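You operate a simulated robot arm through the tools that you are given. There is no shell and no other tool.

The job below is to be done with a simulated robot arm. You get a single attempt, and the scene is never put back.

JOB
Uncover the thick cup, centre it on the padded bat and test-run it.
Fine: cover on the grey-footed stool; within 4 mm through a whole turn; then switch off and watch the head stop; leave the direction switch, the board and other pots. Set down upright: cloudy drying cover.

Only the result counts: the job must be done as asked and must still hold three seconds after the hand-in. Knocking over, shifting, dropping, spilling or breaking anything else fails it. A push-on lid holds only when it is set on centred and level and pressed home; a screw cap is set on level and turned clockwise until tight.

ROBOT AND FRAMES
A 6-joint arm with a two-finger gripper, fixed in place. Base frame: the origin is at the foot of the arm, x ahead of it, y to its left, z up. Units: mm, degrees, N and s.
Its first joint turns from -166.0 to 166.0 degrees. Payload 3.43 kg.
The TCP is the grasp point between the finger pads, 20 mm short of the fingertips. In the tool frame z runs along the fingers and y along their closing line. The gripper opens to 190 mm. The gripper's body begins 248 mm behind the TCP.
Orientation is told as [roll, pitch, yaw] about the base's x, y, z axes, in that order, counted from this pose: with the fingers straight down and closing along the base's y, the tool's x points along the base's -x, its y along +y and its z along -z.

CONTROLS
- The arm moves only by the tool jog_arm. Its argument "plan" is a list of rows, each an object (a shift or turn left out is 0, a gripper value left out holds the last) with "travel": the shift along the tool's x, y, z in units of 40 mm (1.0 is 40 mm), a list of three; "rot": the turn, a rotation vector about the tool's x, y, z in units of 6 degrees (1.0 is 6 degrees), a list of three; "gripper": the gripper command, from -1 (shut) to 1 (fully open), values between in proportion. In form: [{"travel": [dx, dy, dz], "rot": [ax, ay, az], "gripper": gripper}, ...]. A call has 1 to 20 rows; each row shifts and turns the commanded pose from where the row before left it, along the tool's axes as they then stand. A call with a number of a shift or a turn outside -1 to 1 is refused whole. Each row takes 0.2 s and may step no farther than 50 mm and 8.6 degrees from the row before; otherwise, or with a gripper value out of range, the whole call is refused. Where a pose cannot be reached the arm comes as near as it can. A force on the tool above 90 N (or 10 N above the force at the start of the call, whichever is more), or a blocked arm, ends the call early, and 0.2 s more pass. The fingers move at their own pace (about 45 mm/s each) and stop on an object; they squeeze with about 44 N. The grip force told is the motor's: it shows also when the fingers shut on nothing. Time passes only in rows, and 0.2 s behind the last, so rows that do not move let the fingers close. The reply holds the time, the measured pose of the TCP, the force on the tool along the base axes, the opening and the grip force, in the units named above and with some noise, with the torque about the TCP (base axes, N m) and any sound that the robot's microphone picked up, and new pictures: "pictures" is both (left out), scene, wrist or none.
- Cameras (640 x 400 px; columns grow to the right, rows downward): "scene" is fixed at [390.1, 660.3, 1224.2]; the picture's right is [-0.93, -0.38, 0.00], its down [-0.21, 0.51, -0.83] and it looks along [0.32, -0.77, -0.55] (base axes); focal length 353 px, centre (320, 200). "wrist" rides on the gripper at [70, -8, -288] in the tool frame; the picture's right is [0.12, 0.99, 0.00], its down [-0.96, 0.12, -0.25] and it looks along [-0.25, 0.03, 0.97] (tool axes); focal length 261 px, centre (320, 200).
- move_column(by): slides the trunk up (or, below 0, down) by that many mm; the arm rides with it, the base frame stays. It gives what a move gives, with no picture.
- probe_pixels(camera, pixels): for up to 12 pixels [column, row] of the newest picture of that camera ("zoom" is the newest enlarged one), the place [x, y, z] in the base frame of the surface seen there, good to about 2 mm, but the place of the scene camera against the robot may be out by one fixed shift of up to 18 mm in any direction. No time passes.
- close_up(camera, box): a new picture of the part [left, top, right, bottom] of that camera's present view, enlarged. No time passes.
- close_job(): hands the job in; it is judged then, once.

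Open the gripper and draw the arm clear of the work before you hand the job in, unless the task says otherwise.

The tools are called after "Emit:" by a JSON object that holds its "name" and its "arguments". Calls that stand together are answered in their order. jog_arm: Moves the arm, as the interface text tells. Its arguments: {"type":"object","properties":{"plan":{"type":"array","items":{"type":"object","properties":{"travel":{"type":"array","items":{"type":"number"}},"rot":{"type":"array","items":{"type":"number"}},"gripper":{"type":"number"}}}},"pictures":{"type":"string","enum":["both","scene","wrist","none"]}},"required":["plan"]} The other tools are called the same way: move_column (by) slides the trunk up or down; probe_pixels (camera, pixels) gives the place of the surface under pixels of a picture; close_up (camera, box) takes an enlarged picture of a part of a camera's view; close_job () hands the job in.

At the start:

```text
time_s: 0.0
tool_pos: [559.7, -655.9, 850.3]
tool_rot: [0.0, 0.0, 0.0]
ft_force: [-0.2, 0.1, -0.6]
ft_torque: [0.0, 0.03, -0.02]
gripper_width: 190.0
grasp_force: 0.1
trunk travel left (down, up): [-100.0, 140.0]
```

scene: 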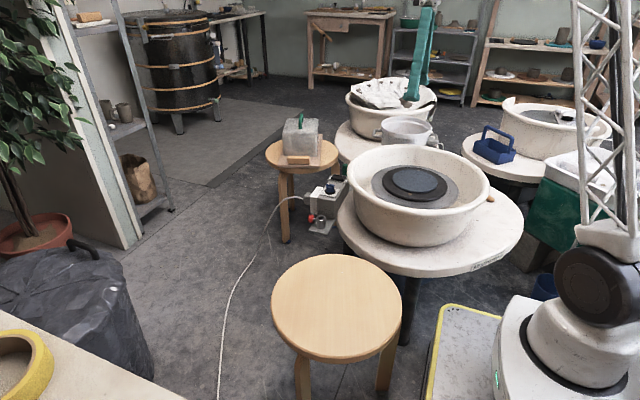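
wrist: 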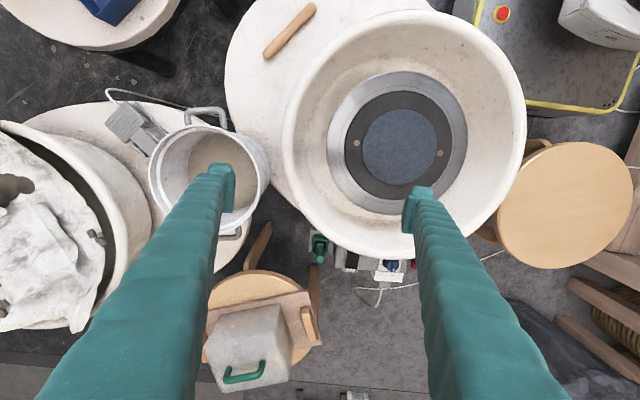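

The pictures show a wheel with a padded bat (scene ~(415,183)), a cloudy cover with a green handle on a stool with a board (scene ~(300,138)), and a control box at (325,205). I take enlarged views of these before moving.

Emit:
{"name": "close_up", "arguments": {"camera": "scene", "box": [250, 100, 370, 175]}}

Emit:
{"name": "close_up", "arguments": {"camera": "scene", "box": [280, 160, 376, 250]}}

Emit:
{"name": "close_up", "arguments": {"camera": "wrist", "box": [180, 210, 440, 400]}}

Emit:
{"name": "close_up", "arguments": {"camera": "scene", "box": [260, 240, 420, 400]}}

```text
5.33 times, centred on (310, 138) of scene
```

zoom: 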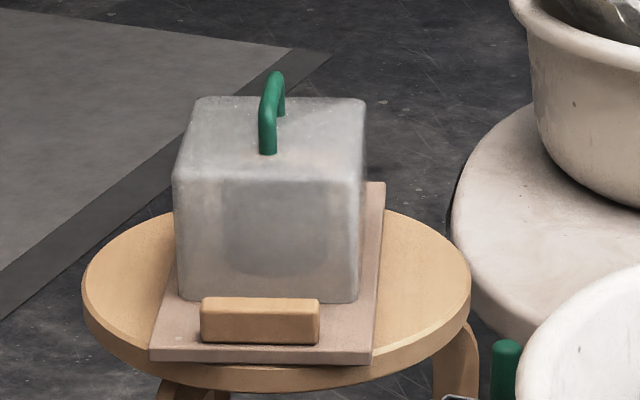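

```text
4.44 times, centred on (328, 205) of scene
```

zoom: 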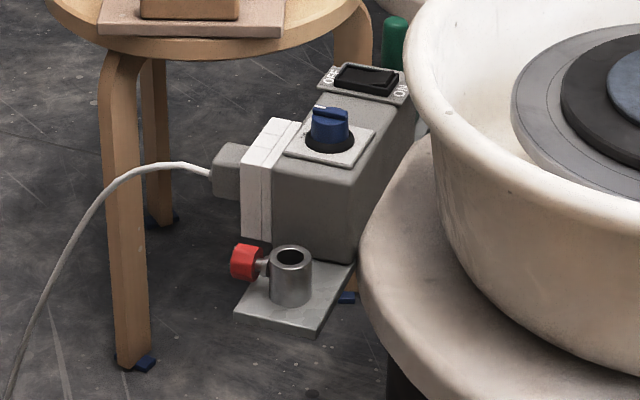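

```text
2.11 times, centred on (310, 305) of wrist
```

zoom: 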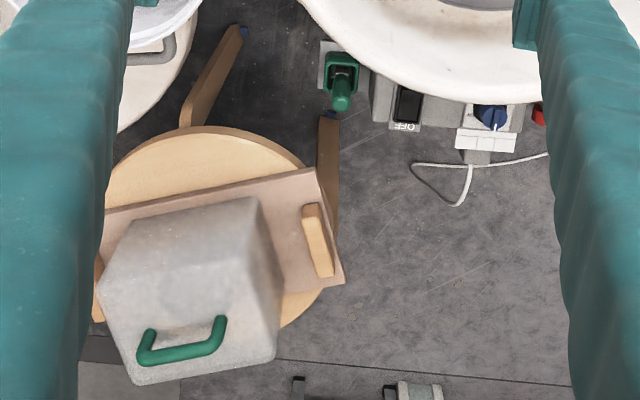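

```text
2.50 times, centred on (340, 320) of scene
```

zoom: 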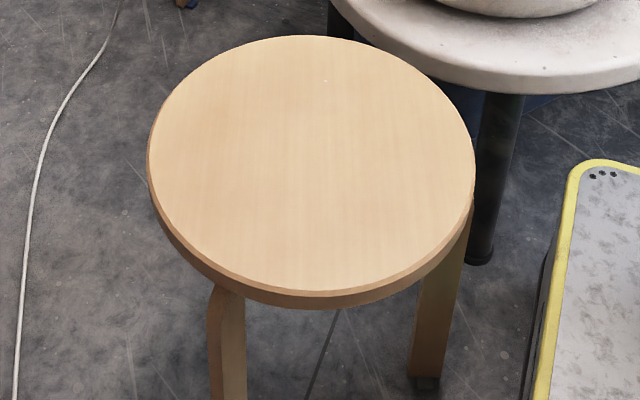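

I probe key points of the wrist picture: the cover top and handle, board, stool, bat centre and knobs, control box and empty stool.

Emit:
{"name": "probe_pixels", "arguments": {"camera": "wrist", "pixels": [[398, 148], [356, 143], [440, 153], [340, 150], [565, 205], [245, 340], [268, 368], [225, 380], [290, 330], [215, 330], [310, 325], [318, 240]]}}

Emit:
{"name": "probe_pixels", "arguments": {"camera": "scene", "pixels": [[415, 183], [340, 300], [301, 117], [300, 128], [286, 122], [317, 122], [298, 160], [331, 188], [322, 196], [314, 216], [335, 178], [300, 150]]}}

Emit:
{"name": "close_up", "arguments": {"camera": "wrist", "box": [290, 220, 450, 320]}}

Emit:
{"name": "close_up", "arguments": {"camera": "wrist", "box": [280, 50, 520, 200]}}

Emit:
{"name": "close_up", "arguments": {"camera": "wrist", "box": [190, 260, 350, 400]}}

```text
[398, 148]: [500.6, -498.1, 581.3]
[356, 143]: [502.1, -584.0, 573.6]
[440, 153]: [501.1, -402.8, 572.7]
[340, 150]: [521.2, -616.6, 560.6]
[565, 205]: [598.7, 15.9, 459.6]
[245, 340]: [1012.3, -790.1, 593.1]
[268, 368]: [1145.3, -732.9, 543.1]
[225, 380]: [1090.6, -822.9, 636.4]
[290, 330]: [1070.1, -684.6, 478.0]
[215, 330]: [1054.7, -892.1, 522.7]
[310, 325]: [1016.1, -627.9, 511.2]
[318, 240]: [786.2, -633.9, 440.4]
```

```text
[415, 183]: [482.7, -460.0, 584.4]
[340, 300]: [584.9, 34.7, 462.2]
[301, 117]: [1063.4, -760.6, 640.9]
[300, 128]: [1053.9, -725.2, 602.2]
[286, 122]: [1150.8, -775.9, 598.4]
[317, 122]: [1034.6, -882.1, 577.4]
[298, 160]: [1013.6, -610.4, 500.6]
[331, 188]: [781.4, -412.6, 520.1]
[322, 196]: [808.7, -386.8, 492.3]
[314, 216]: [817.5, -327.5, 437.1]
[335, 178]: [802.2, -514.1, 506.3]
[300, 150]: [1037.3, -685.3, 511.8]
```

```text
4.00 times, centred on (370, 270) of wrist
```

zoom: 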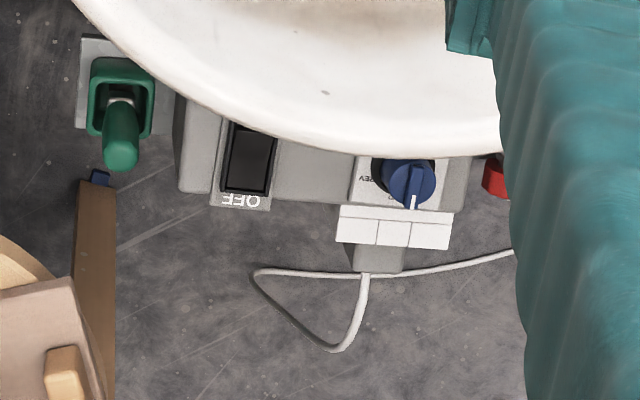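

```text
2.67 times, centred on (400, 125) of wrist
```

zoom: 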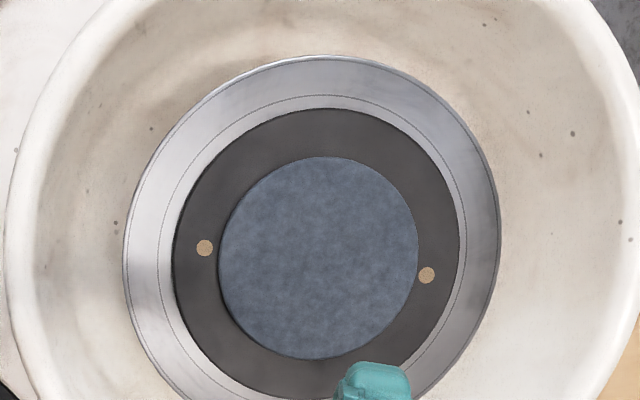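

```text
2.86 times, centred on (270, 330) of wrist
```

zoom: 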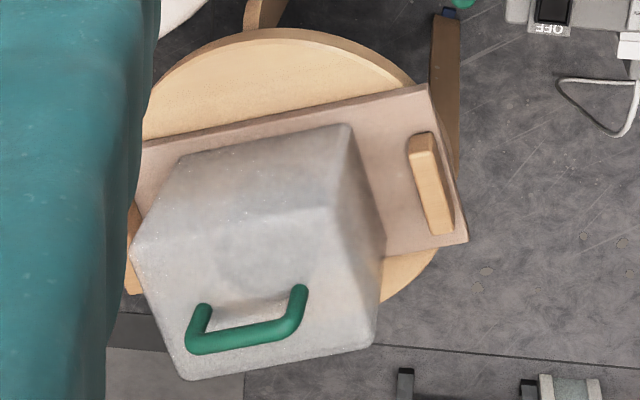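

The cover sits far out (about 1300 mm from the base axis), so I need the exact handle, cover and board geometry. I enlarge the cover tightly in both cameras and probe on those.

Emit:
{"name": "close_up", "arguments": {"camera": "scene", "box": [262, 105, 346, 175]}}

Emit:
{"name": "probe_pixels", "arguments": {"camera": "zoom", "pixels": [[320, 200], [100, 100], [200, 100], [300, 100], [400, 100], [100, 300], [200, 300], [300, 300], [400, 300], [450, 200], [250, 60], [270, 100]]}}

```text
5.71 times, centred on (304, 140) of scene
```

zoom: 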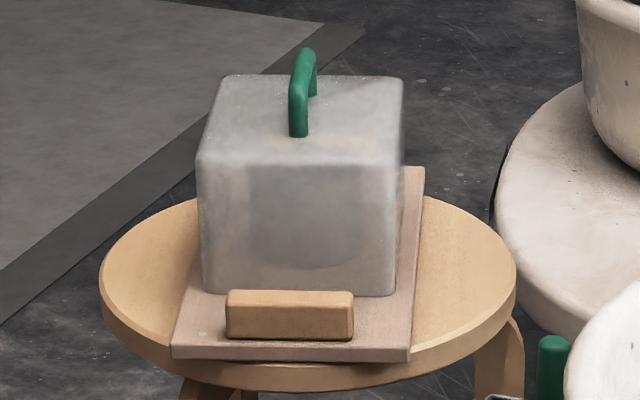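

```text
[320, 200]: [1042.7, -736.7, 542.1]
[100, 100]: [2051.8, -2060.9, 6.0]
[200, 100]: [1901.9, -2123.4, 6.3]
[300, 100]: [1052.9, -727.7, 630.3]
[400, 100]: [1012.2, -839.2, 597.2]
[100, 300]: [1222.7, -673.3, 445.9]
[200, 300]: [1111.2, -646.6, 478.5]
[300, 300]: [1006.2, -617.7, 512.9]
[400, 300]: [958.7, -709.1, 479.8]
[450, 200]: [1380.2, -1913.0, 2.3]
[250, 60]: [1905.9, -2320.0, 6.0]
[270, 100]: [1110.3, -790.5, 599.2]
```

The zoom gives consistent depths, so I probe the handle legs, the cover corners and the board corners on it.

Emit:
{"name": "probe_pixels", "arguments": {"camera": "zoom", "pixels": [[298, 133], [297, 88], [304, 52], [312, 60], [313, 92], [203, 158], [394, 168], [228, 78], [400, 80], [209, 285], [388, 292], [300, 160]]}}

Emit:
{"name": "probe_pixels", "arguments": {"camera": "zoom", "pixels": [[176, 345], [406, 352], [418, 170], [190, 290], [229, 335], [350, 335], [232, 293], [350, 295], [105, 260], [510, 260], [300, 370], [470, 230]]}}

```text
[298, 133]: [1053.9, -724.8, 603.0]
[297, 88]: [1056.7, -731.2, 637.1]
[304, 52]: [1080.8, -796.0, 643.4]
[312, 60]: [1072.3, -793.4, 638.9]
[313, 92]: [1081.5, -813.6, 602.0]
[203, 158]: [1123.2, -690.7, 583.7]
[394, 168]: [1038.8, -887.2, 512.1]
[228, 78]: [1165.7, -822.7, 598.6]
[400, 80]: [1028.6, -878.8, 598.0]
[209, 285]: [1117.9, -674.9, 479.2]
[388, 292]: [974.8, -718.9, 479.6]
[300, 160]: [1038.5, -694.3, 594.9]
```

```text
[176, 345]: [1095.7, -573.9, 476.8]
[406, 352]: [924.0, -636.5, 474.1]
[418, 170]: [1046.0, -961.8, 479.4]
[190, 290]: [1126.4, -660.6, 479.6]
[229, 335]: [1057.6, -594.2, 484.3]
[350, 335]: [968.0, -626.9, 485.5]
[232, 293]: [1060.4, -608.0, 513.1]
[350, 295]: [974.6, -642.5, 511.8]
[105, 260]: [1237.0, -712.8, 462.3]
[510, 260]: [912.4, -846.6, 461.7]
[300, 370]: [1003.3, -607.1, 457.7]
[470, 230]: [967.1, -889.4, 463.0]
```

Now I locate the arm's shoulder and links in the scene picture to judge the reach, and check other scene items (lever, switch, knob) with the same probe.

Emit:
{"name": "probe_pixels", "arguments": {"camera": "scene", "pixels": [[598, 285], [560, 330], [620, 235], [600, 150], [610, 50], [580, 370], [424, 10], [415, 90], [430, 50], [636, 250]]}}

Emit:
{"name": "close_up", "arguments": {"camera": "scene", "box": [480, 0, 640, 400]}}

Emit:
{"name": "close_up", "arguments": {"camera": "scene", "box": [340, 130, 530, 280]}}

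```text
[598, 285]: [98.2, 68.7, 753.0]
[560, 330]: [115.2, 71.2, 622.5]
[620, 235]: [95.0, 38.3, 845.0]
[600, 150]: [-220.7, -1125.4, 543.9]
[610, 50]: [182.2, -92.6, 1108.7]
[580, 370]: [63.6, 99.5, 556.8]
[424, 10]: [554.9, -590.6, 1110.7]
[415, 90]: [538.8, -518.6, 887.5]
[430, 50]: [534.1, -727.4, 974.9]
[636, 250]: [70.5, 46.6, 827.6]
```

```text
1.00 times, centred on (560, 200) of scene (not enlarged: the box is as wide or as high as the picture)
```

zoom: 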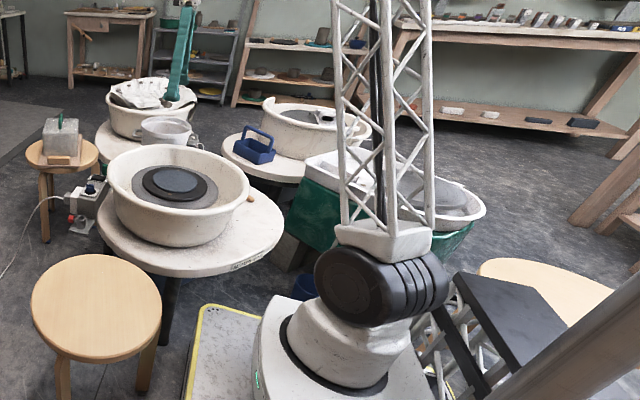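

```text
2.67 times, centred on (435, 205) of scene
```

zoom: 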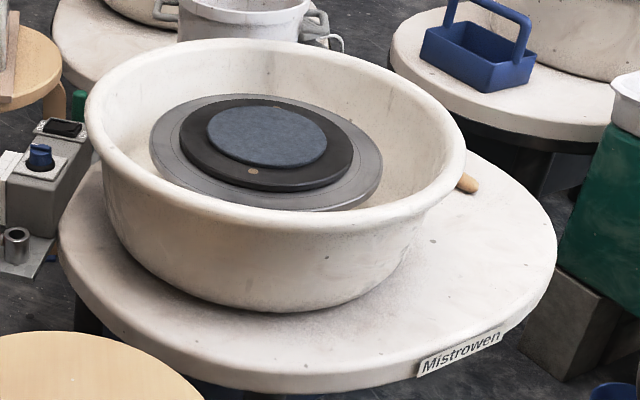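

The handle bar runs along base angle about -70° at roughly (1068, -770, 640), out of tool-down reach, so I'll need an outward tilted tool. First I turn the tool in free air (yaw +110°) so that the camera ends up on the upper side when tilting.

Emit:
{"name": "jog_arm", "arguments": {"plan": [{"rot": [0, 0, -1]}, {"rot": [0, 0, -1]}, {"rot": [0, 0, -1]}, {"rot": [0, 0, -1]}, {"rot": [0, 0, -1]}, {"rot": [0, 0, -1]}, {"rot": [0, 0, -1]}, {"rot": [0, 0, -1]}, {"rot": [0, 0, -1]}, {"rot": [0, 0, -1]}, {"rot": [0, 0, -1]}, {"rot": [0, 0, -1]}, {"rot": [0, 0, -1]}, {"rot": [0, 0, -1]}, {"rot": [0, 0, -1]}, {"rot": [0, 0, -1]}, {"rot": [0, 0, -1]}, {"rot": [0, 0, -1]}, {"rot": [0, 0, -0.333]}]}}

```text
time_s: 4.0
tool_pos: [559.5, -656.6, 849.1]
tool_rot: [0.0, 0.0, 110.2]
ft_force: [0.1, -0.5, -0.2]
ft_torque: [-0.01, -0.01, 0.01]
gripper_width: 189.7
grasp_force: 0.1
trunk travel left (down, up): [-100.0, 140.0]
```

scene: 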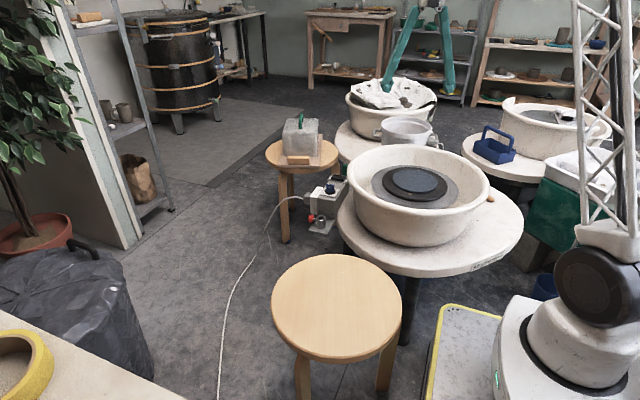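
wrist: 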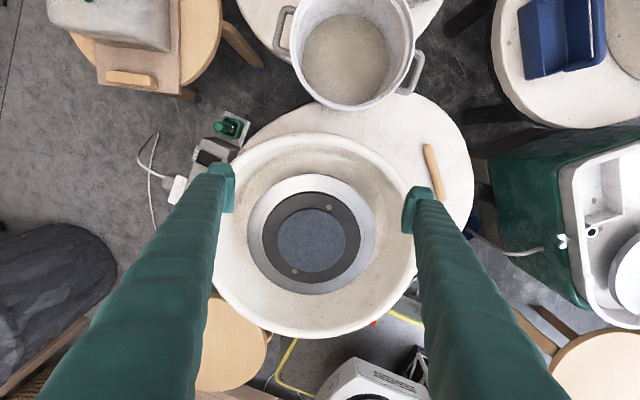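

Yaw is now 110° and the bat/lever show clearly. Next I tilt 60° outward about tool y and slide along tool -y (towards the stool side) at this height, well above everything.

Emit:
{"name": "jog_arm", "arguments": {"plan": [{"rot": [0, 1, 0]}, {"rot": [0, 1, 0]}, {"rot": [0, 1, 0]}, {"rot": [0, 1, 0]}, {"rot": [0, 1, 0]}, {"rot": [0, 1, 0]}, {"rot": [0, 1, 0]}, {"rot": [0, 1, 0]}, {"rot": [0, 1, 0]}, {"rot": [0, 1, 0]}, {"travel": [0, -1, 0]}, {"travel": [0, -1, 0]}, {"travel": [0, -1, 0]}, {"travel": [0, -1, 0]}, {"travel": [0, -1, 0]}, {"travel": [0, -1, 0]}, {"travel": [0, -1, 0]}, {"travel": [0, -1, 0]}]}}

```text
time_s: 7.8
tool_pos: [859.0, -549.4, 848.5]
tool_rot: [0.0, 60.0, 110.0]
ft_force: [-0.5, 0.2, 1.1]
ft_torque: [0.11, 0.0, 0.07]
gripper_width: 189.9
grasp_force: 0.1
trunk travel left (down, up): [-100.0, 140.0]
```

scene: 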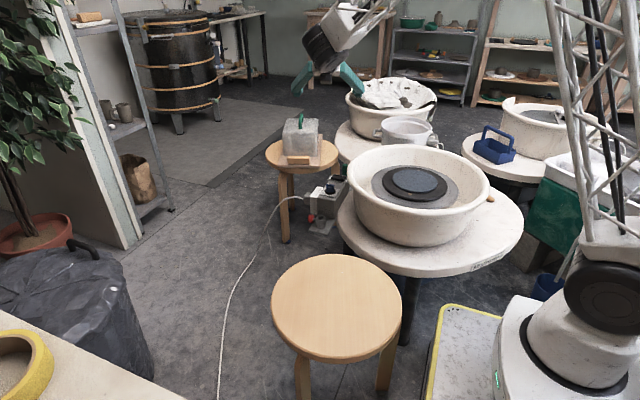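
wrist: 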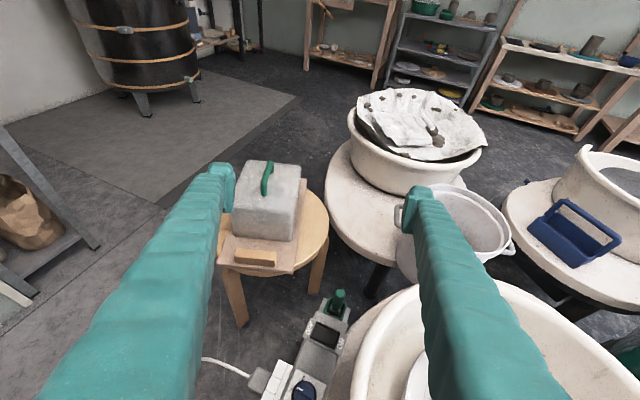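

The tilted pose was reached; the wrist view shows the cover with the handle at (267,180). I probe the handle, cover and board from the wrist camera (which has no fixed shift).

Emit:
{"name": "close_up", "arguments": {"camera": "wrist", "box": [205, 145, 345, 285]}}

Emit:
{"name": "close_up", "arguments": {"camera": "wrist", "box": [240, 280, 370, 400]}}

```text
2.86 times, centred on (275, 215) of wrist
```

zoom: 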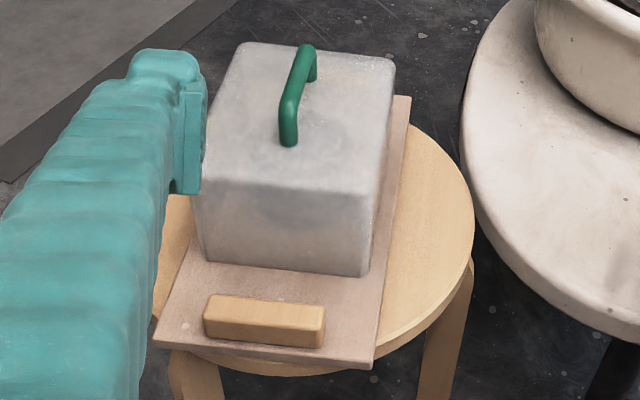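

```text
3.33 times, centred on (305, 340) of wrist
```

zoom: 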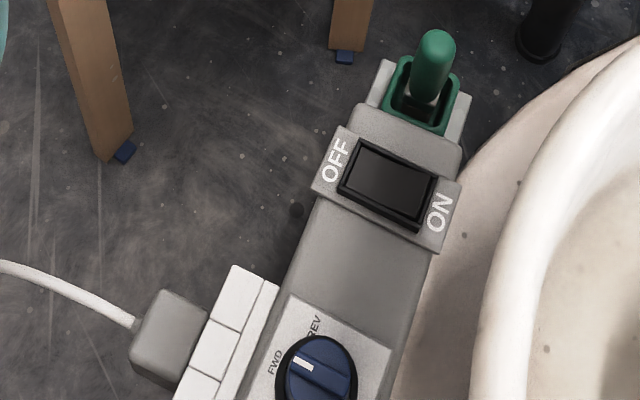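

The control box has an OFF/ON rocker, the FWD/REV knob (to be left alone) and a green lever. I re-enlarge the cover and probe it.

Emit:
{"name": "close_up", "arguments": {"camera": "wrist", "box": [205, 145, 345, 285]}}

Emit:
{"name": "probe_pixels", "arguments": {"camera": "zoom", "pixels": [[289, 140], [288, 112], [296, 85], [303, 60], [307, 47], [313, 77], [203, 185], [373, 195], [240, 47], [392, 62], [208, 255], [362, 272]]}}

Emit:
{"name": "probe_pixels", "arguments": {"camera": "zoom", "pixels": [[280, 180], [330, 120], [250, 100], [350, 70], [160, 340], [372, 360], [407, 100], [210, 300], [322, 310], [320, 343], [300, 160], [440, 180]]}}

```text
2.86 times, centred on (275, 215) of wrist
```

zoom: 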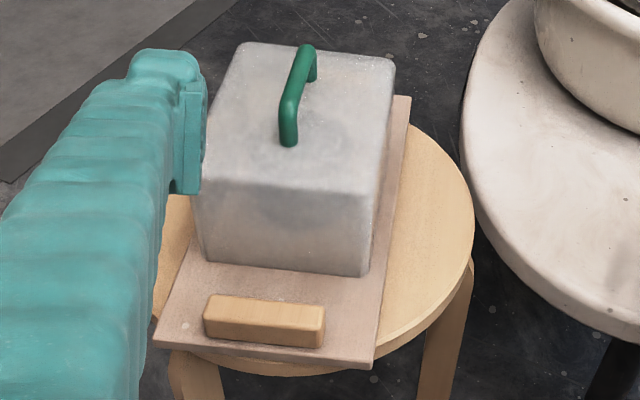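

```text
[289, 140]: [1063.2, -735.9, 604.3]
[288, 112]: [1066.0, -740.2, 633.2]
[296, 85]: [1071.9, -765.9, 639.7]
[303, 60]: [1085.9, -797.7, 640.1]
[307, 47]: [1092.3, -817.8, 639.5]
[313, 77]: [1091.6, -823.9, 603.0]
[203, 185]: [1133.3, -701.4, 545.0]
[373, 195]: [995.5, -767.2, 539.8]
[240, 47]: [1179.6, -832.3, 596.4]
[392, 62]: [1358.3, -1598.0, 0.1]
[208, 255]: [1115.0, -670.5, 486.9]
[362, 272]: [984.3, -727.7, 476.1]
```

```text
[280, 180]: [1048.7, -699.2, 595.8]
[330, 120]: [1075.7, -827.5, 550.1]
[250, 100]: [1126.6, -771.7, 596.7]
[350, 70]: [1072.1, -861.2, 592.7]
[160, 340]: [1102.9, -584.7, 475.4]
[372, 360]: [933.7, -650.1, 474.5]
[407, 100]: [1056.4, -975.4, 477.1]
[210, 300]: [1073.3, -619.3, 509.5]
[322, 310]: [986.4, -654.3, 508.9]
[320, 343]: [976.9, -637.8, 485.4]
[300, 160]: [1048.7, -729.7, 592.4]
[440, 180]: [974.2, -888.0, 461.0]
```

Wrist and scene agree up to a shift of about (+9,-12,-1). The cover centre is about (1081,-781), top 597, bar centre near z 633 running at -70°. I narrow the fingers to ~60 mm and go to a point above the handle to test reach.

Emit:
{"name": "jog_arm", "arguments": {"plan": [{"travel": [0.113, -0.404, 0.996], "gripper": -0.37}, {"travel": [0.113, -0.404, 0.996]}, {"travel": [0.113, -0.404, 0.996]}, {"travel": [0.113, -0.404, 0.996]}, {"travel": [0.113, -0.404, 0.996]}, {"travel": [0.113, -0.404, 0.996]}, {"travel": [0.113, -0.404, 0.996]}, {"travel": [0.113, -0.404, 0.996]}, {}]}}

```text
time_s: 9.8
tool_pos: [1082.6, -776.6, 724.6]
tool_rot: [0.0, 60.0, 110.0]
ft_force: [0.1, -0.2, 0.9]
ft_torque: [-0.02, 0.0, 0.02]
gripper_width: 59.7
grasp_force: 0.0
trunk travel left (down, up): [-100.0, 140.0]
```

scene: 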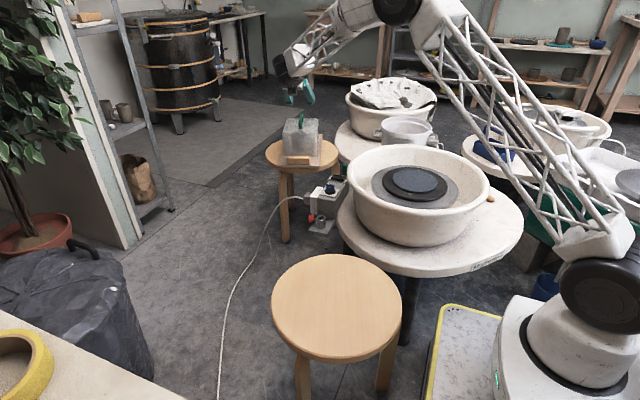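
wrist: 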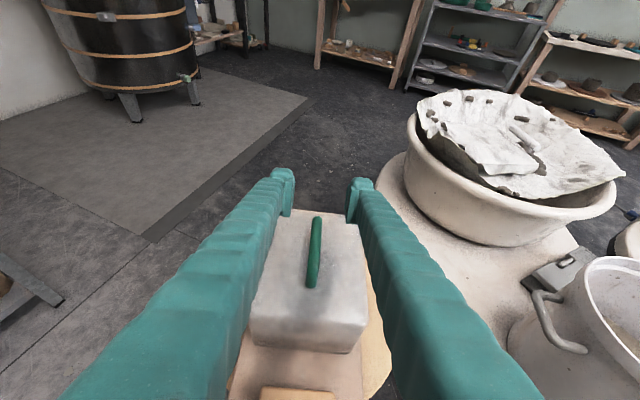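

The pose was reached exactly with the elbow still bent. The handle shows at (317,220)–(312,285) in the wrist view; I probe it more closely.

Emit:
{"name": "close_up", "arguments": {"camera": "wrist", "box": [240, 195, 390, 290]}}

Emit:
{"name": "probe_pixels", "arguments": {"camera": "zoom", "pixels": [[308, 380], [310, 350], [314, 300], [318, 250], [322, 200], [326, 150], [328, 120], [328, 100], [200, 300], [480, 300], [250, 150], [450, 150]]}}

Emit:
{"name": "close_up", "arguments": {"camera": "scene", "box": [255, 60, 355, 180]}}

```text
4.21 times, centred on (315, 242) of wrist
```

zoom: 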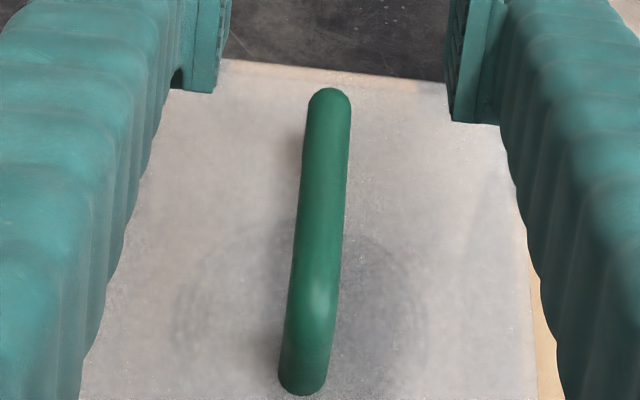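

```text
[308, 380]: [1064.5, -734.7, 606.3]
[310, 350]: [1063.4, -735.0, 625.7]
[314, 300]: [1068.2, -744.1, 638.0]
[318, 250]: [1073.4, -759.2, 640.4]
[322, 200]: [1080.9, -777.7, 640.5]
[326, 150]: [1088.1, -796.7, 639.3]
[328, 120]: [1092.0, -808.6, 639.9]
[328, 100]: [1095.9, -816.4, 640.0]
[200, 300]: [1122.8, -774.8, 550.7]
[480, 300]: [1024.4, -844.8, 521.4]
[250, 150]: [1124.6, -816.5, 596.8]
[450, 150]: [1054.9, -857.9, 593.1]
```

```text
3.33 times, centred on (305, 120) of scene
```

zoom: 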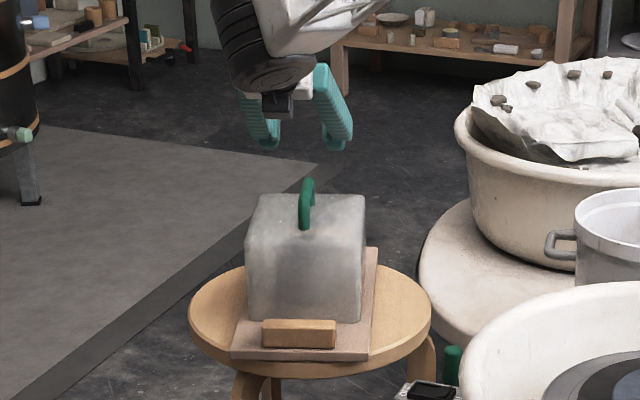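

Bar top is at z≈640 from (1068,-744) to (1096,-816), so its centre is near (1083,-784,633). I align yaw by 1° and lower three quarters of the way, then check.

Emit:
{"name": "jog_arm", "arguments": {"plan": [{"rot": [0.144, 0, -0.083]}, {"travel": [-0.454, 0.013, 0.313]}, {"travel": [-0.454, 0.013, 0.313]}, {"travel": [-0.454, 0.013, 0.313]}, {}, {}]}}

```text
time_s: 11.2
tool_pos: [1080.8, -784.4, 656.1]
tool_rot: [0.0, 60.0, 110.9]
ft_force: [-0.4, -0.1, -0.7]
ft_torque: [-0.03, -0.03, 0.0]
gripper_width: 59.7
grasp_force: 0.1
trunk travel left (down, up): [-100.0, 140.0]
```

scene: 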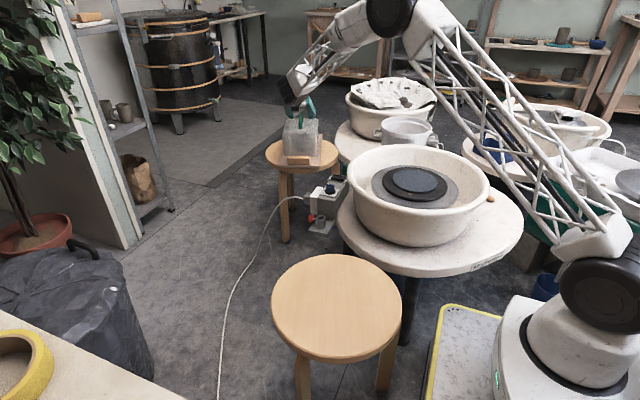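
wrist: 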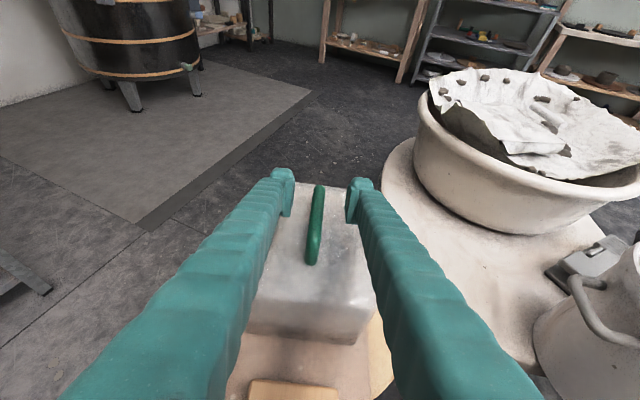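

Position (1081,-784,656) and the bar lies between the fingers (bar at (316,220)). I go down the last 21 mm with a small sideways correction and look closely before gripping.

Emit:
{"name": "jog_arm", "arguments": {"plan": [{"travel": [-0.23, -0.028, 0.131]}, {"travel": [-0.225, -0.027, 0.132]}, {}, {}], "pictures": "none"}}

Emit:
{"name": "close_up", "arguments": {"camera": "scene", "box": [262, 70, 342, 170]}}

Emit:
{"name": "close_up", "arguments": {"camera": "wrist", "box": [240, 150, 390, 290]}}

```text
time_s: 12.2
tool_pos: [1084.5, -782.8, 633.8]
tool_rot: [0.0, 60.0, 110.9]
ft_force: [0.3, 1.0, 0.1]
ft_torque: [0.03, 0.02, 0.02]
gripper_width: 59.3
grasp_force: 0.0
trunk travel left (down, up): [-100.0, 140.0]
```

```text
4.00 times, centred on (302, 120) of scene
```

zoom: 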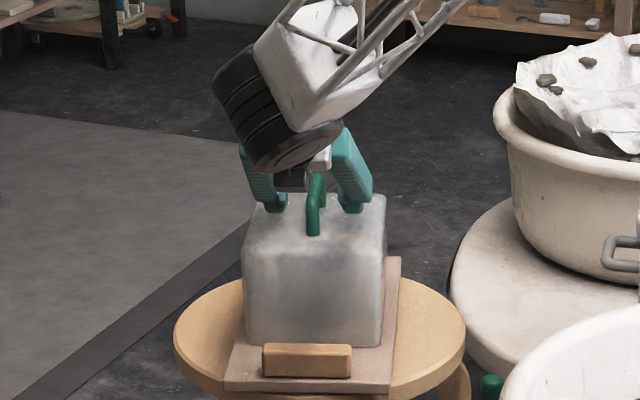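

```text
2.86 times, centred on (315, 220) of wrist
```

zoom: 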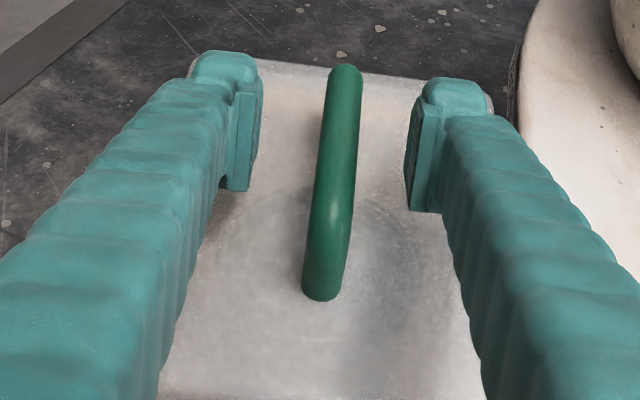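

The bar stands between the fingers (zoom (340,130), fingers at 260 and 405), about 1–1.5 mm off centre in tool y. I correct that and close on it.

Emit:
{"name": "jog_arm", "arguments": {"plan": [{"travel": [0, 0.035, 0]}, {}, {"gripper": -1}, {}, {}, {}, {}, {}], "pictures": "wrist"}}

```text
time_s: 14.0
tool_pos: [1083.3, -783.6, 636.2]
tool_rot: [0.1, 60.0, 111.0]
ft_force: [0.6, 0.3, 0.6]
ft_torque: [0.01, 0.02, 0.01]
gripper_width: 14.6
grasp_force: 43.8
trunk travel left (down, up): [-100.0, 140.0]
```

wrist: 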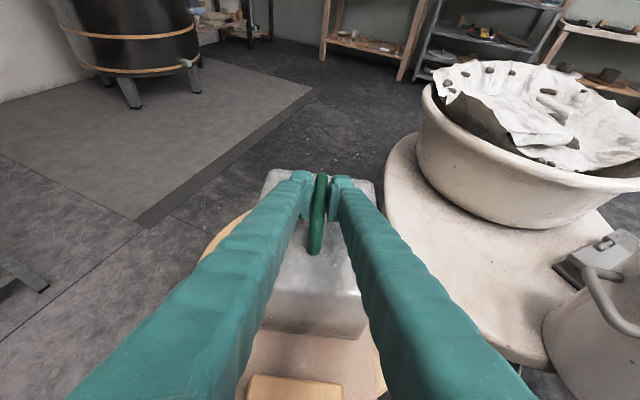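

The grip is firm at 14.6 mm and 44 N. I lift straight up 20 mm first to check the weight and that nothing else comes along.

Emit:
{"name": "jog_arm", "arguments": {"plan": [{"travel": [0.217, 0, -0.125]}, {"travel": [0.217, 0, -0.125]}, {}, {}], "pictures": "none"}}

Emit:
{"name": "close_up", "arguments": {"camera": "scene", "box": [262, 70, 342, 170]}}

Emit:
{"name": "close_up", "arguments": {"camera": "wrist", "box": [200, 160, 420, 400]}}

```text
time_s: 15.0
tool_pos: [1083.8, -784.9, 654.5]
tool_rot: [0.0, 59.9, 110.9]
ft_force: [0.1, 0.6, -1.6]
ft_torque: [0.01, 0.01, 0.04]
gripper_width: 14.3
grasp_force: 43.9
trunk travel left (down, up): [-100.0, 140.0]
```

```text
4.00 times, centred on (302, 120) of scene
```

zoom: 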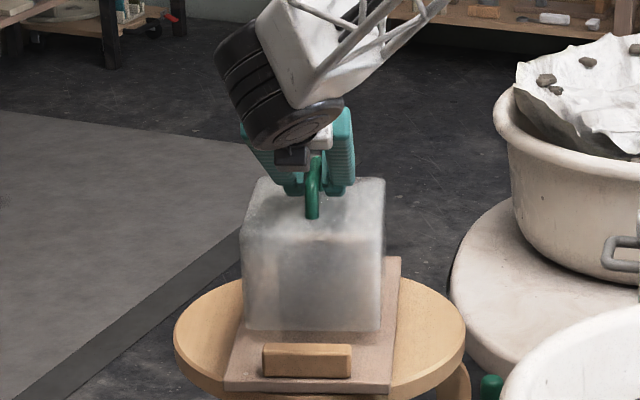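

```text
1.67 times, centred on (310, 280) of wrist
```

zoom: 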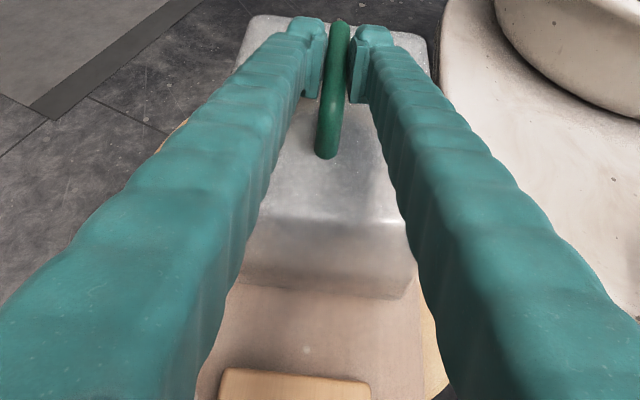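

The cover came off level (about 2 N), board stays. I continue straight up by 160 mm.

Emit:
{"name": "jog_arm", "arguments": {"plan": [{"travel": [0.433, 0, -0.25]}, {"travel": [0.433, 0, -0.25]}, {"travel": [0.433, 0, -0.25]}, {"travel": [0.433, 0, -0.25]}, {"travel": [0.433, 0, -0.25]}, {"travel": [0.433, 0, -0.25]}, {"travel": [0.433, 0, -0.25]}, {"travel": [0.433, 0, -0.25]}, {}, {}]}}

Emit:
{"name": "close_up", "arguments": {"camera": "scene", "box": [255, 60, 345, 180]}}

```text
time_s: 17.2
tool_pos: [1084.3, -784.1, 814.1]
tool_rot: [0.0, 60.1, 111.0]
ft_force: [0.1, -0.2, -2.0]
ft_torque: [0.03, -0.02, -0.03]
gripper_width: 14.0
grasp_force: 44.6
trunk travel left (down, up): [-100.0, 140.0]
```

scene: 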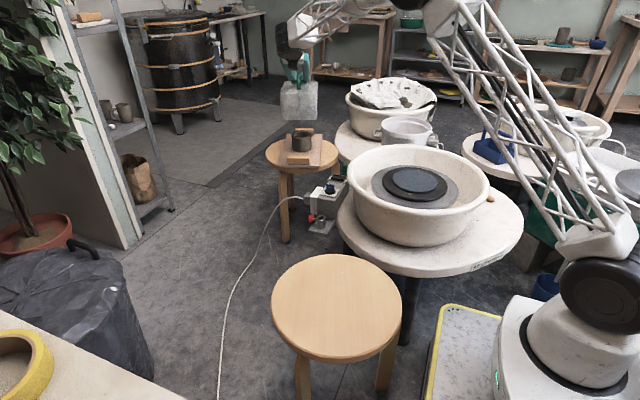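
wrist: 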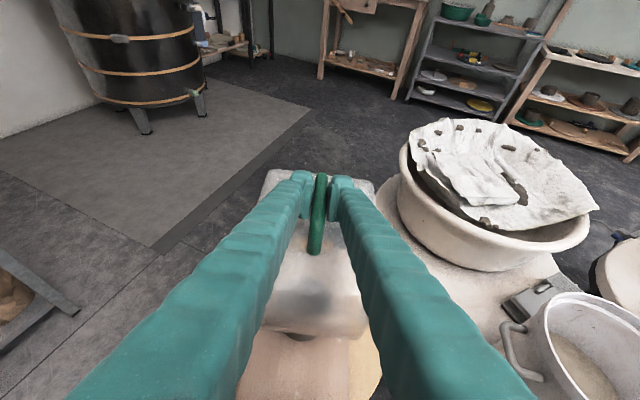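

```text
3.33 times, centred on (300, 120) of scene
```

zoom: 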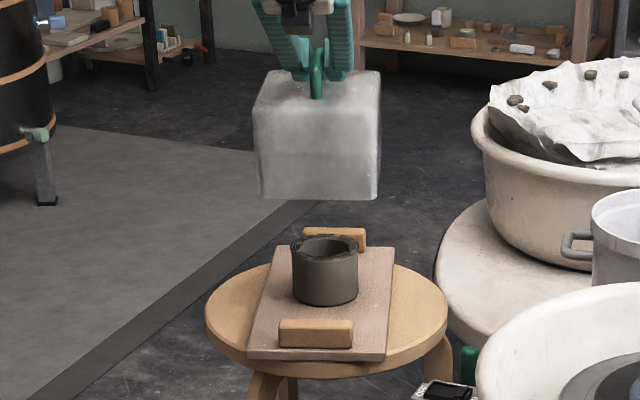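

The dark cup stands on the board between two wood blocks. Before carrying the cover I verify the empty stool's foot colour and its seat extents.

Emit:
{"name": "close_up", "arguments": {"camera": "scene", "box": [280, 340, 440, 400]}}

Emit:
{"name": "close_up", "arguments": {"camera": "scene", "box": [420, 370, 439, 382]}}

Emit:
{"name": "probe_pixels", "arguments": {"camera": "scene", "pixels": [[337, 258], [275, 300], [398, 300], [330, 357], [296, 270], [375, 270], [290, 335], [380, 345], [337, 305]]}}

```text
4.00 times, centred on (360, 370) of scene
```

zoom: 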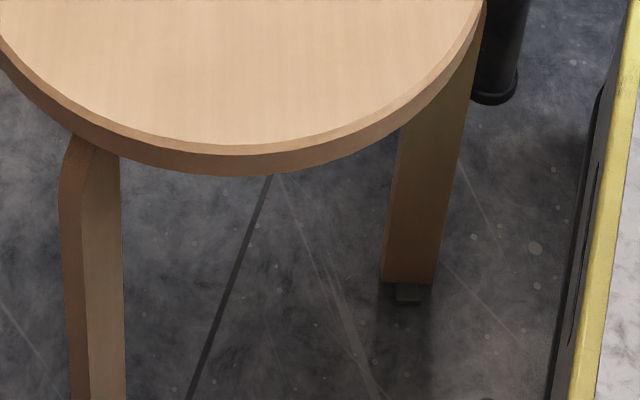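

```text
16.00 times, centred on (430, 376) of scene
```

zoom: 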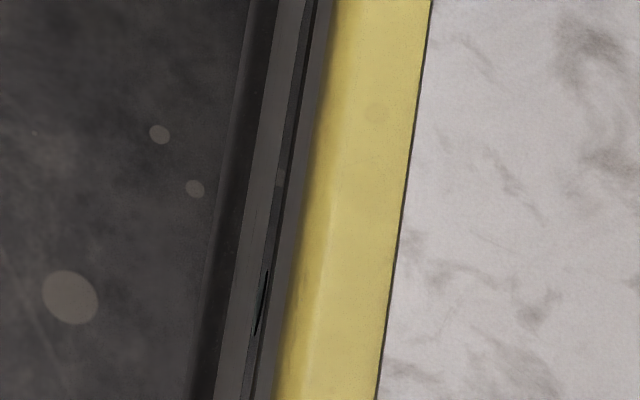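

```text
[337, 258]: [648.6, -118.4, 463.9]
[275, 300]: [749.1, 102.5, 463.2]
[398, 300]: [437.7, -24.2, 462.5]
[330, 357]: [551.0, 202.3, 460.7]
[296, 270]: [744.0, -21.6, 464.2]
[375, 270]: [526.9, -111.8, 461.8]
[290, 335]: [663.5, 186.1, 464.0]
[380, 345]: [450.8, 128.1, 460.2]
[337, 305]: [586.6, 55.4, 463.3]
```

The stool foot seen at zoom (408,292) is dark grey, while the board's stool has blue feet. I check the basin rim height and look to the right for any other stool before planning the carry path.

Emit:
{"name": "probe_pixels", "arguments": {"camera": "scene", "pixels": [[355, 190], [380, 162], [420, 150], [480, 180], [450, 225], [400, 240], [360, 215], [430, 165], [400, 230]]}}

Emit:
{"name": "close_up", "arguments": {"camera": "scene", "box": [520, 240, 760, 400]}}

```text
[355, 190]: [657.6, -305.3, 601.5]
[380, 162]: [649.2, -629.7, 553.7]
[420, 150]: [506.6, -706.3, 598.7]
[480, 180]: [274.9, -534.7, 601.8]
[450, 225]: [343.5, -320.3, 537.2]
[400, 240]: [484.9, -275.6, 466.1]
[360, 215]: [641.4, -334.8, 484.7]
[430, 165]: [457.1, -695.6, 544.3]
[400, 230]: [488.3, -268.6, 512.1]
```

```text
refused: 760 is not a number from 0 to 640
```

The rim is at z≈600, so the cover bottom at ~656 clears it. I check to the right of the scene for any other grey-footed stool.

Emit:
{"name": "close_up", "arguments": {"camera": "scene", "box": [630, 200, 640, 400]}}

Emit:
{"name": "close_up", "arguments": {"camera": "scene", "box": [200, 390, 480, 400]}}

```text
2.00 times, centred on (635, 300) of scene
```

zoom: 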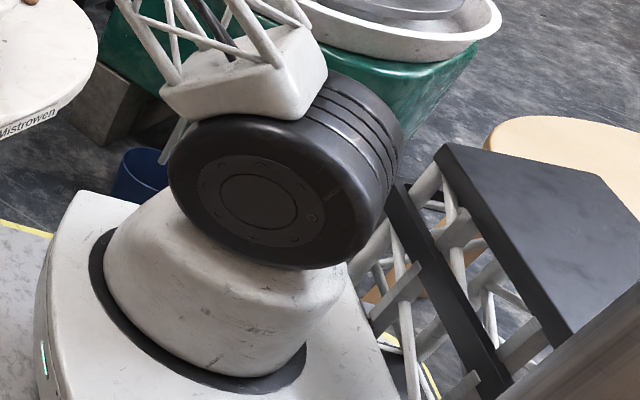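

```text
2.29 times, centred on (340, 395) of scene
```

zoom: 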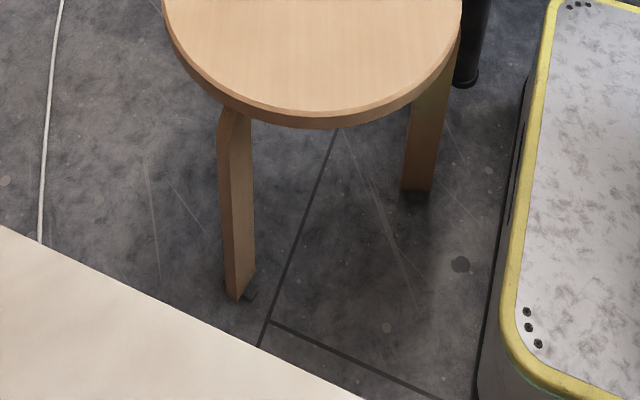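

Another wood-topped stool stands behind the robot at the right, so I check the near stool's foot colour in detail.

Emit:
{"name": "close_up", "arguments": {"camera": "scene", "box": [366, 384, 396, 400]}}

Emit:
{"name": "close_up", "arguments": {"camera": "scene", "box": [280, 220, 300, 250]}}

Emit:
{"name": "close_up", "arguments": {"camera": "scene", "box": [638, 230, 640, 330]}}

```text
16.00 times, centred on (381, 392) of scene
```

zoom: 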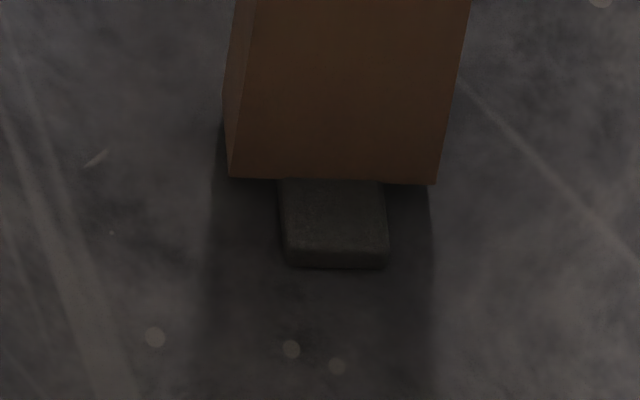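

```text
13.33 times, centred on (290, 235) of scene
```

zoom: 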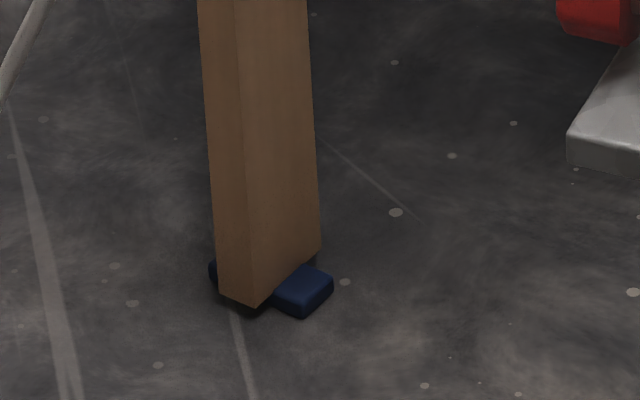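

```text
4.00 times, centred on (639, 280) of scene
```

zoom: 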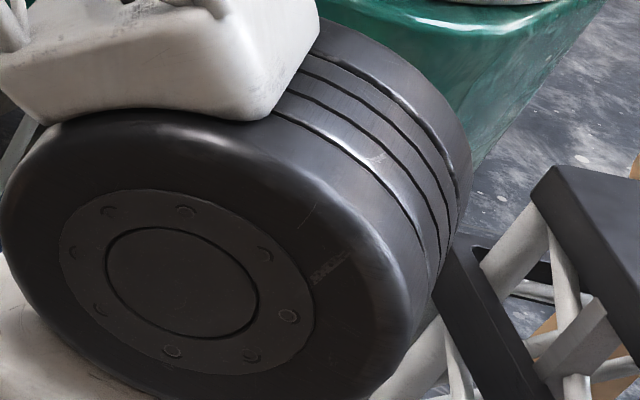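

The near stool's pad is neutral grey, unlike the blue ones; I'll double-check it (and the stool behind the robot) with the wrist camera on the way. I now carry the cover at constant orientation, first half of the path.

Emit:
{"name": "jog_arm", "arguments": {"plan": [{"travel": [-0.243, 0.082, -0.42]}, {"travel": [-0.4856, 0.164, -0.841]}, {"travel": [-0.4856, 0.164, -0.841]}, {"travel": [-0.4856, 0.164, -0.841]}, {"travel": [-0.4856, 0.164, -0.841]}, {"travel": [-0.4856, 0.164, -0.841]}, {"travel": [-0.4856, 0.164, -0.841]}, {"travel": [-0.4856, 0.164, -0.841]}, {"travel": [-0.4856, 0.164, -0.841]}, {"travel": [-0.4856, 0.164, -0.841]}, {"travel": [-0.4856, 0.164, -0.841]}, {"travel": [-0.4856, 0.164, -0.841]}, {"travel": [-0.243, 0.082, -0.42]}, {}]}}

```text
time_s: 20.2
tool_pos: [843.2, -377.4, 813.9]
tool_rot: [0.0, 60.0, 111.0]
ft_force: [0.5, -0.5, -1.6]
ft_torque: [0.02, 0.03, -0.01]
gripper_width: 14.3
grasp_force: 43.9
trunk travel left (down, up): [-100.0, 140.0]
```

scene: 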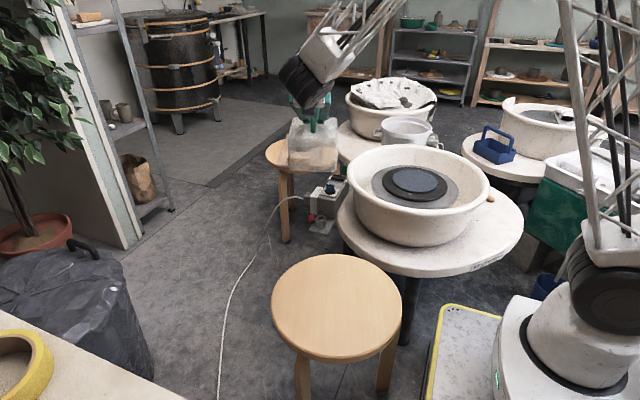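
wrist: 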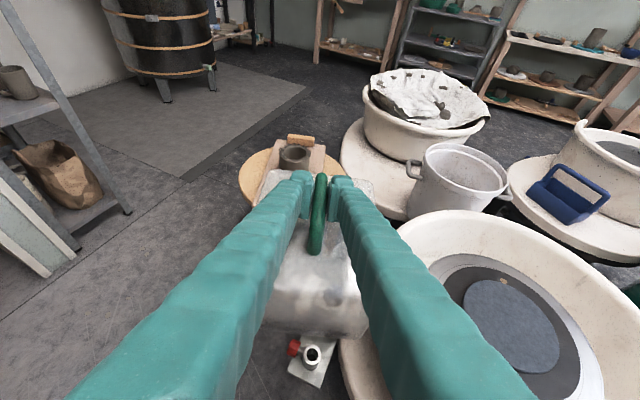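

On track at (843,-377,814), cover level. I continue the second half to above the empty stool.

Emit:
{"name": "jog_arm", "arguments": {"plan": [{"travel": [-0.243, 0.082, -0.42]}, {"travel": [-0.4856, 0.164, -0.841]}, {"travel": [-0.4856, 0.164, -0.841]}, {"travel": [-0.4856, 0.164, -0.841]}, {"travel": [-0.4856, 0.164, -0.841]}, {"travel": [-0.4856, 0.164, -0.841]}, {"travel": [-0.4856, 0.164, -0.841]}, {"travel": [-0.4856, 0.164, -0.841]}, {"travel": [-0.4856, 0.164, -0.841]}, {"travel": [-0.4856, 0.164, -0.841]}, {"travel": [-0.4856, 0.164, -0.841]}, {"travel": [-0.4856, 0.164, -0.841]}, {"travel": [-0.243, 0.082, -0.42]}, {}]}}

```text
time_s: 23.2
tool_pos: [601.9, 28.3, 814.3]
tool_rot: [0.1, 60.1, 111.1]
ft_force: [0.8, 0.7, -2.1]
ft_torque: [0.0, 0.0, -0.01]
gripper_width: 14.3
grasp_force: 44.1
trunk travel left (down, up): [-100.0, 140.0]
```

scene: 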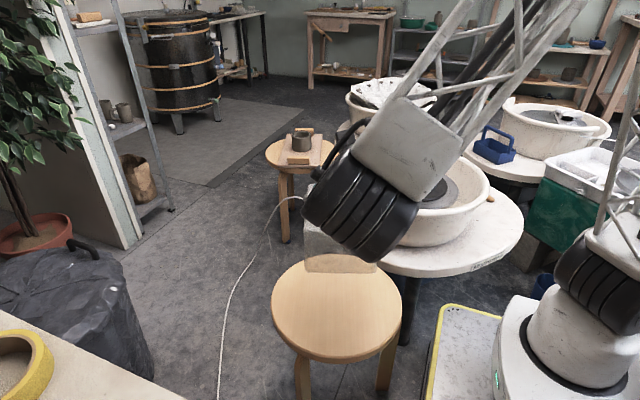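
wrist: 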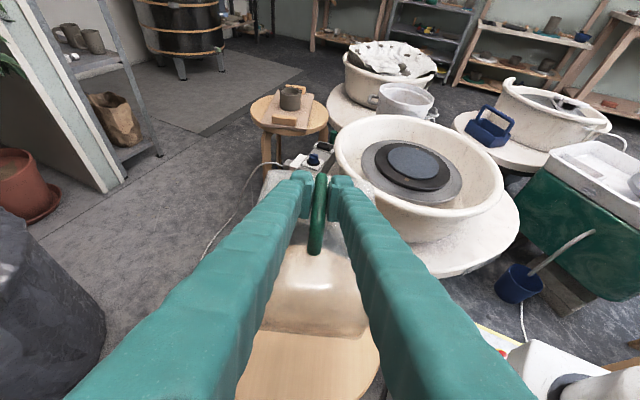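

The cover hangs above the empty stool's centre (602,28). I lower it 186 mm straight down to just above the seat.

Emit:
{"name": "jog_arm", "arguments": {"plan": [{"travel": [-0.5, 0, 0.289]}, {"travel": [-0.682, 0, 0.394]}, {"travel": [-0.682, 0, 0.394]}, {"travel": [-0.682, 0, 0.394]}, {"travel": [-0.682, 0, 0.394]}, {"travel": [-0.5, 0, 0.289]}, {"travel": [-0.3, 0, 0.173]}, {}, {}]}}

Emit:
{"name": "close_up", "arguments": {"camera": "wrist", "box": [200, 200, 420, 400]}}

```text
time_s: 25.2
tool_pos: [604.1, 28.4, 629.7]
tool_rot: [-0.1, 60.1, 111.1]
ft_force: [0.2, 0.2, -2.2]
ft_torque: [0.02, 0.0, 0.03]
gripper_width: 14.3
grasp_force: 43.9
trunk travel left (down, up): [-100.0, 140.0]
```

scene: 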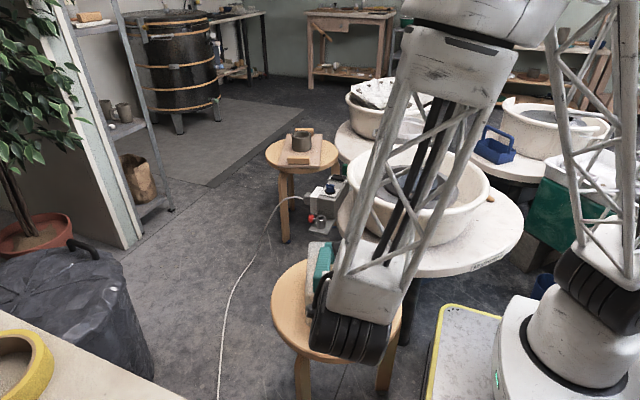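
wrist: 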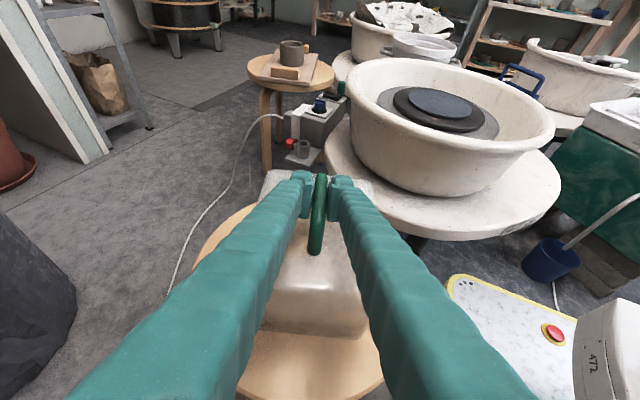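

```text
2.00 times, centred on (310, 300) of wrist
```

zoom: 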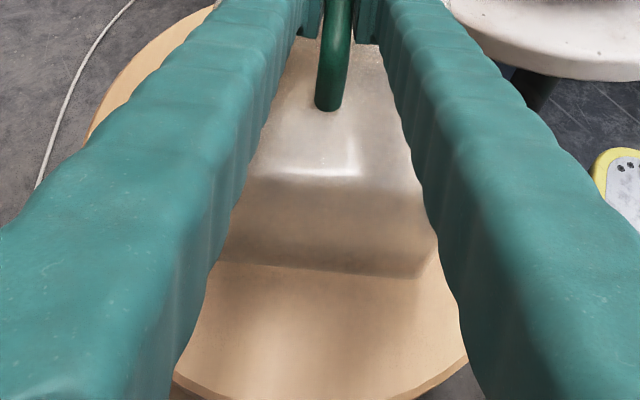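

The cover bottom is roughly 10 mm above the seat and well inside it. I lower in small steps watching the force.

Emit:
{"name": "jog_arm", "arguments": {"plan": [{"travel": [-0.065, 0, 0.0375]}, {"travel": [-0.065, 0, 0.0375]}, {}, {}], "pictures": "none"}}

Emit:
{"name": "jog_arm", "arguments": {"plan": [{"travel": [-0.0433, 0, 0.025]}, {}, {}], "pictures": "none"}}

```text
time_s: 26.2
tool_pos: [602.3, 28.7, 623.2]
tool_rot: [0.0, 59.9, 111.0]
ft_force: [0.8, -0.2, -2.4]
ft_torque: [-0.01, 0.0, 0.01]
gripper_width: 14.3
grasp_force: 43.9
trunk travel left (down, up): [-100.0, 140.0]
```

```text
time_s: 27.0
tool_pos: [601.4, 28.5, 619.3]
tool_rot: [-0.1, 60.0, 111.0]
ft_force: [0.5, 0.1, -2.4]
ft_torque: [-0.04, 0.01, 0.01]
gripper_width: 14.3
grasp_force: 44.2
trunk travel left (down, up): [-100.0, 140.0]
```

Still no contact (force -2.4 N, weight only). I step down 2 mm at a time.

Emit:
{"name": "jog_arm", "arguments": {"plan": [{"travel": [-0.0433, 0, 0.025]}, {}, {}], "pictures": "none"}}

Emit:
{"name": "close_up", "arguments": {"camera": "wrist", "box": [240, 260, 400, 400]}}

```text
time_s: 27.8
tool_pos: [602.0, 28.7, 619.8]
tool_rot: [0.0, 60.0, 111.0]
ft_force: [1.7, -1.7, 3.2]
ft_torque: [0.19, 0.07, -0.01]
gripper_width: 14.5
grasp_force: 43.7
trunk travel left (down, up): [-100.0, 140.0]
```

```text
2.86 times, centred on (320, 330) of wrist
```

zoom: 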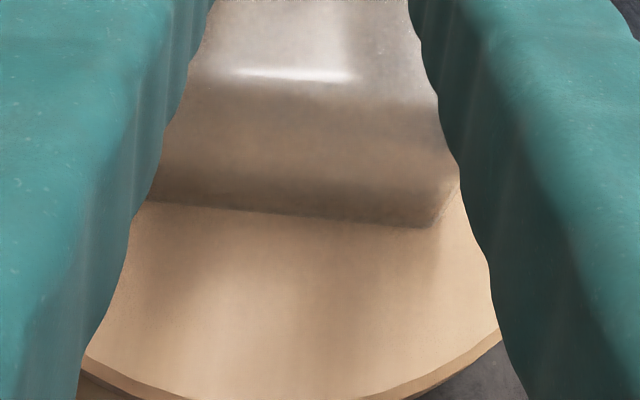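

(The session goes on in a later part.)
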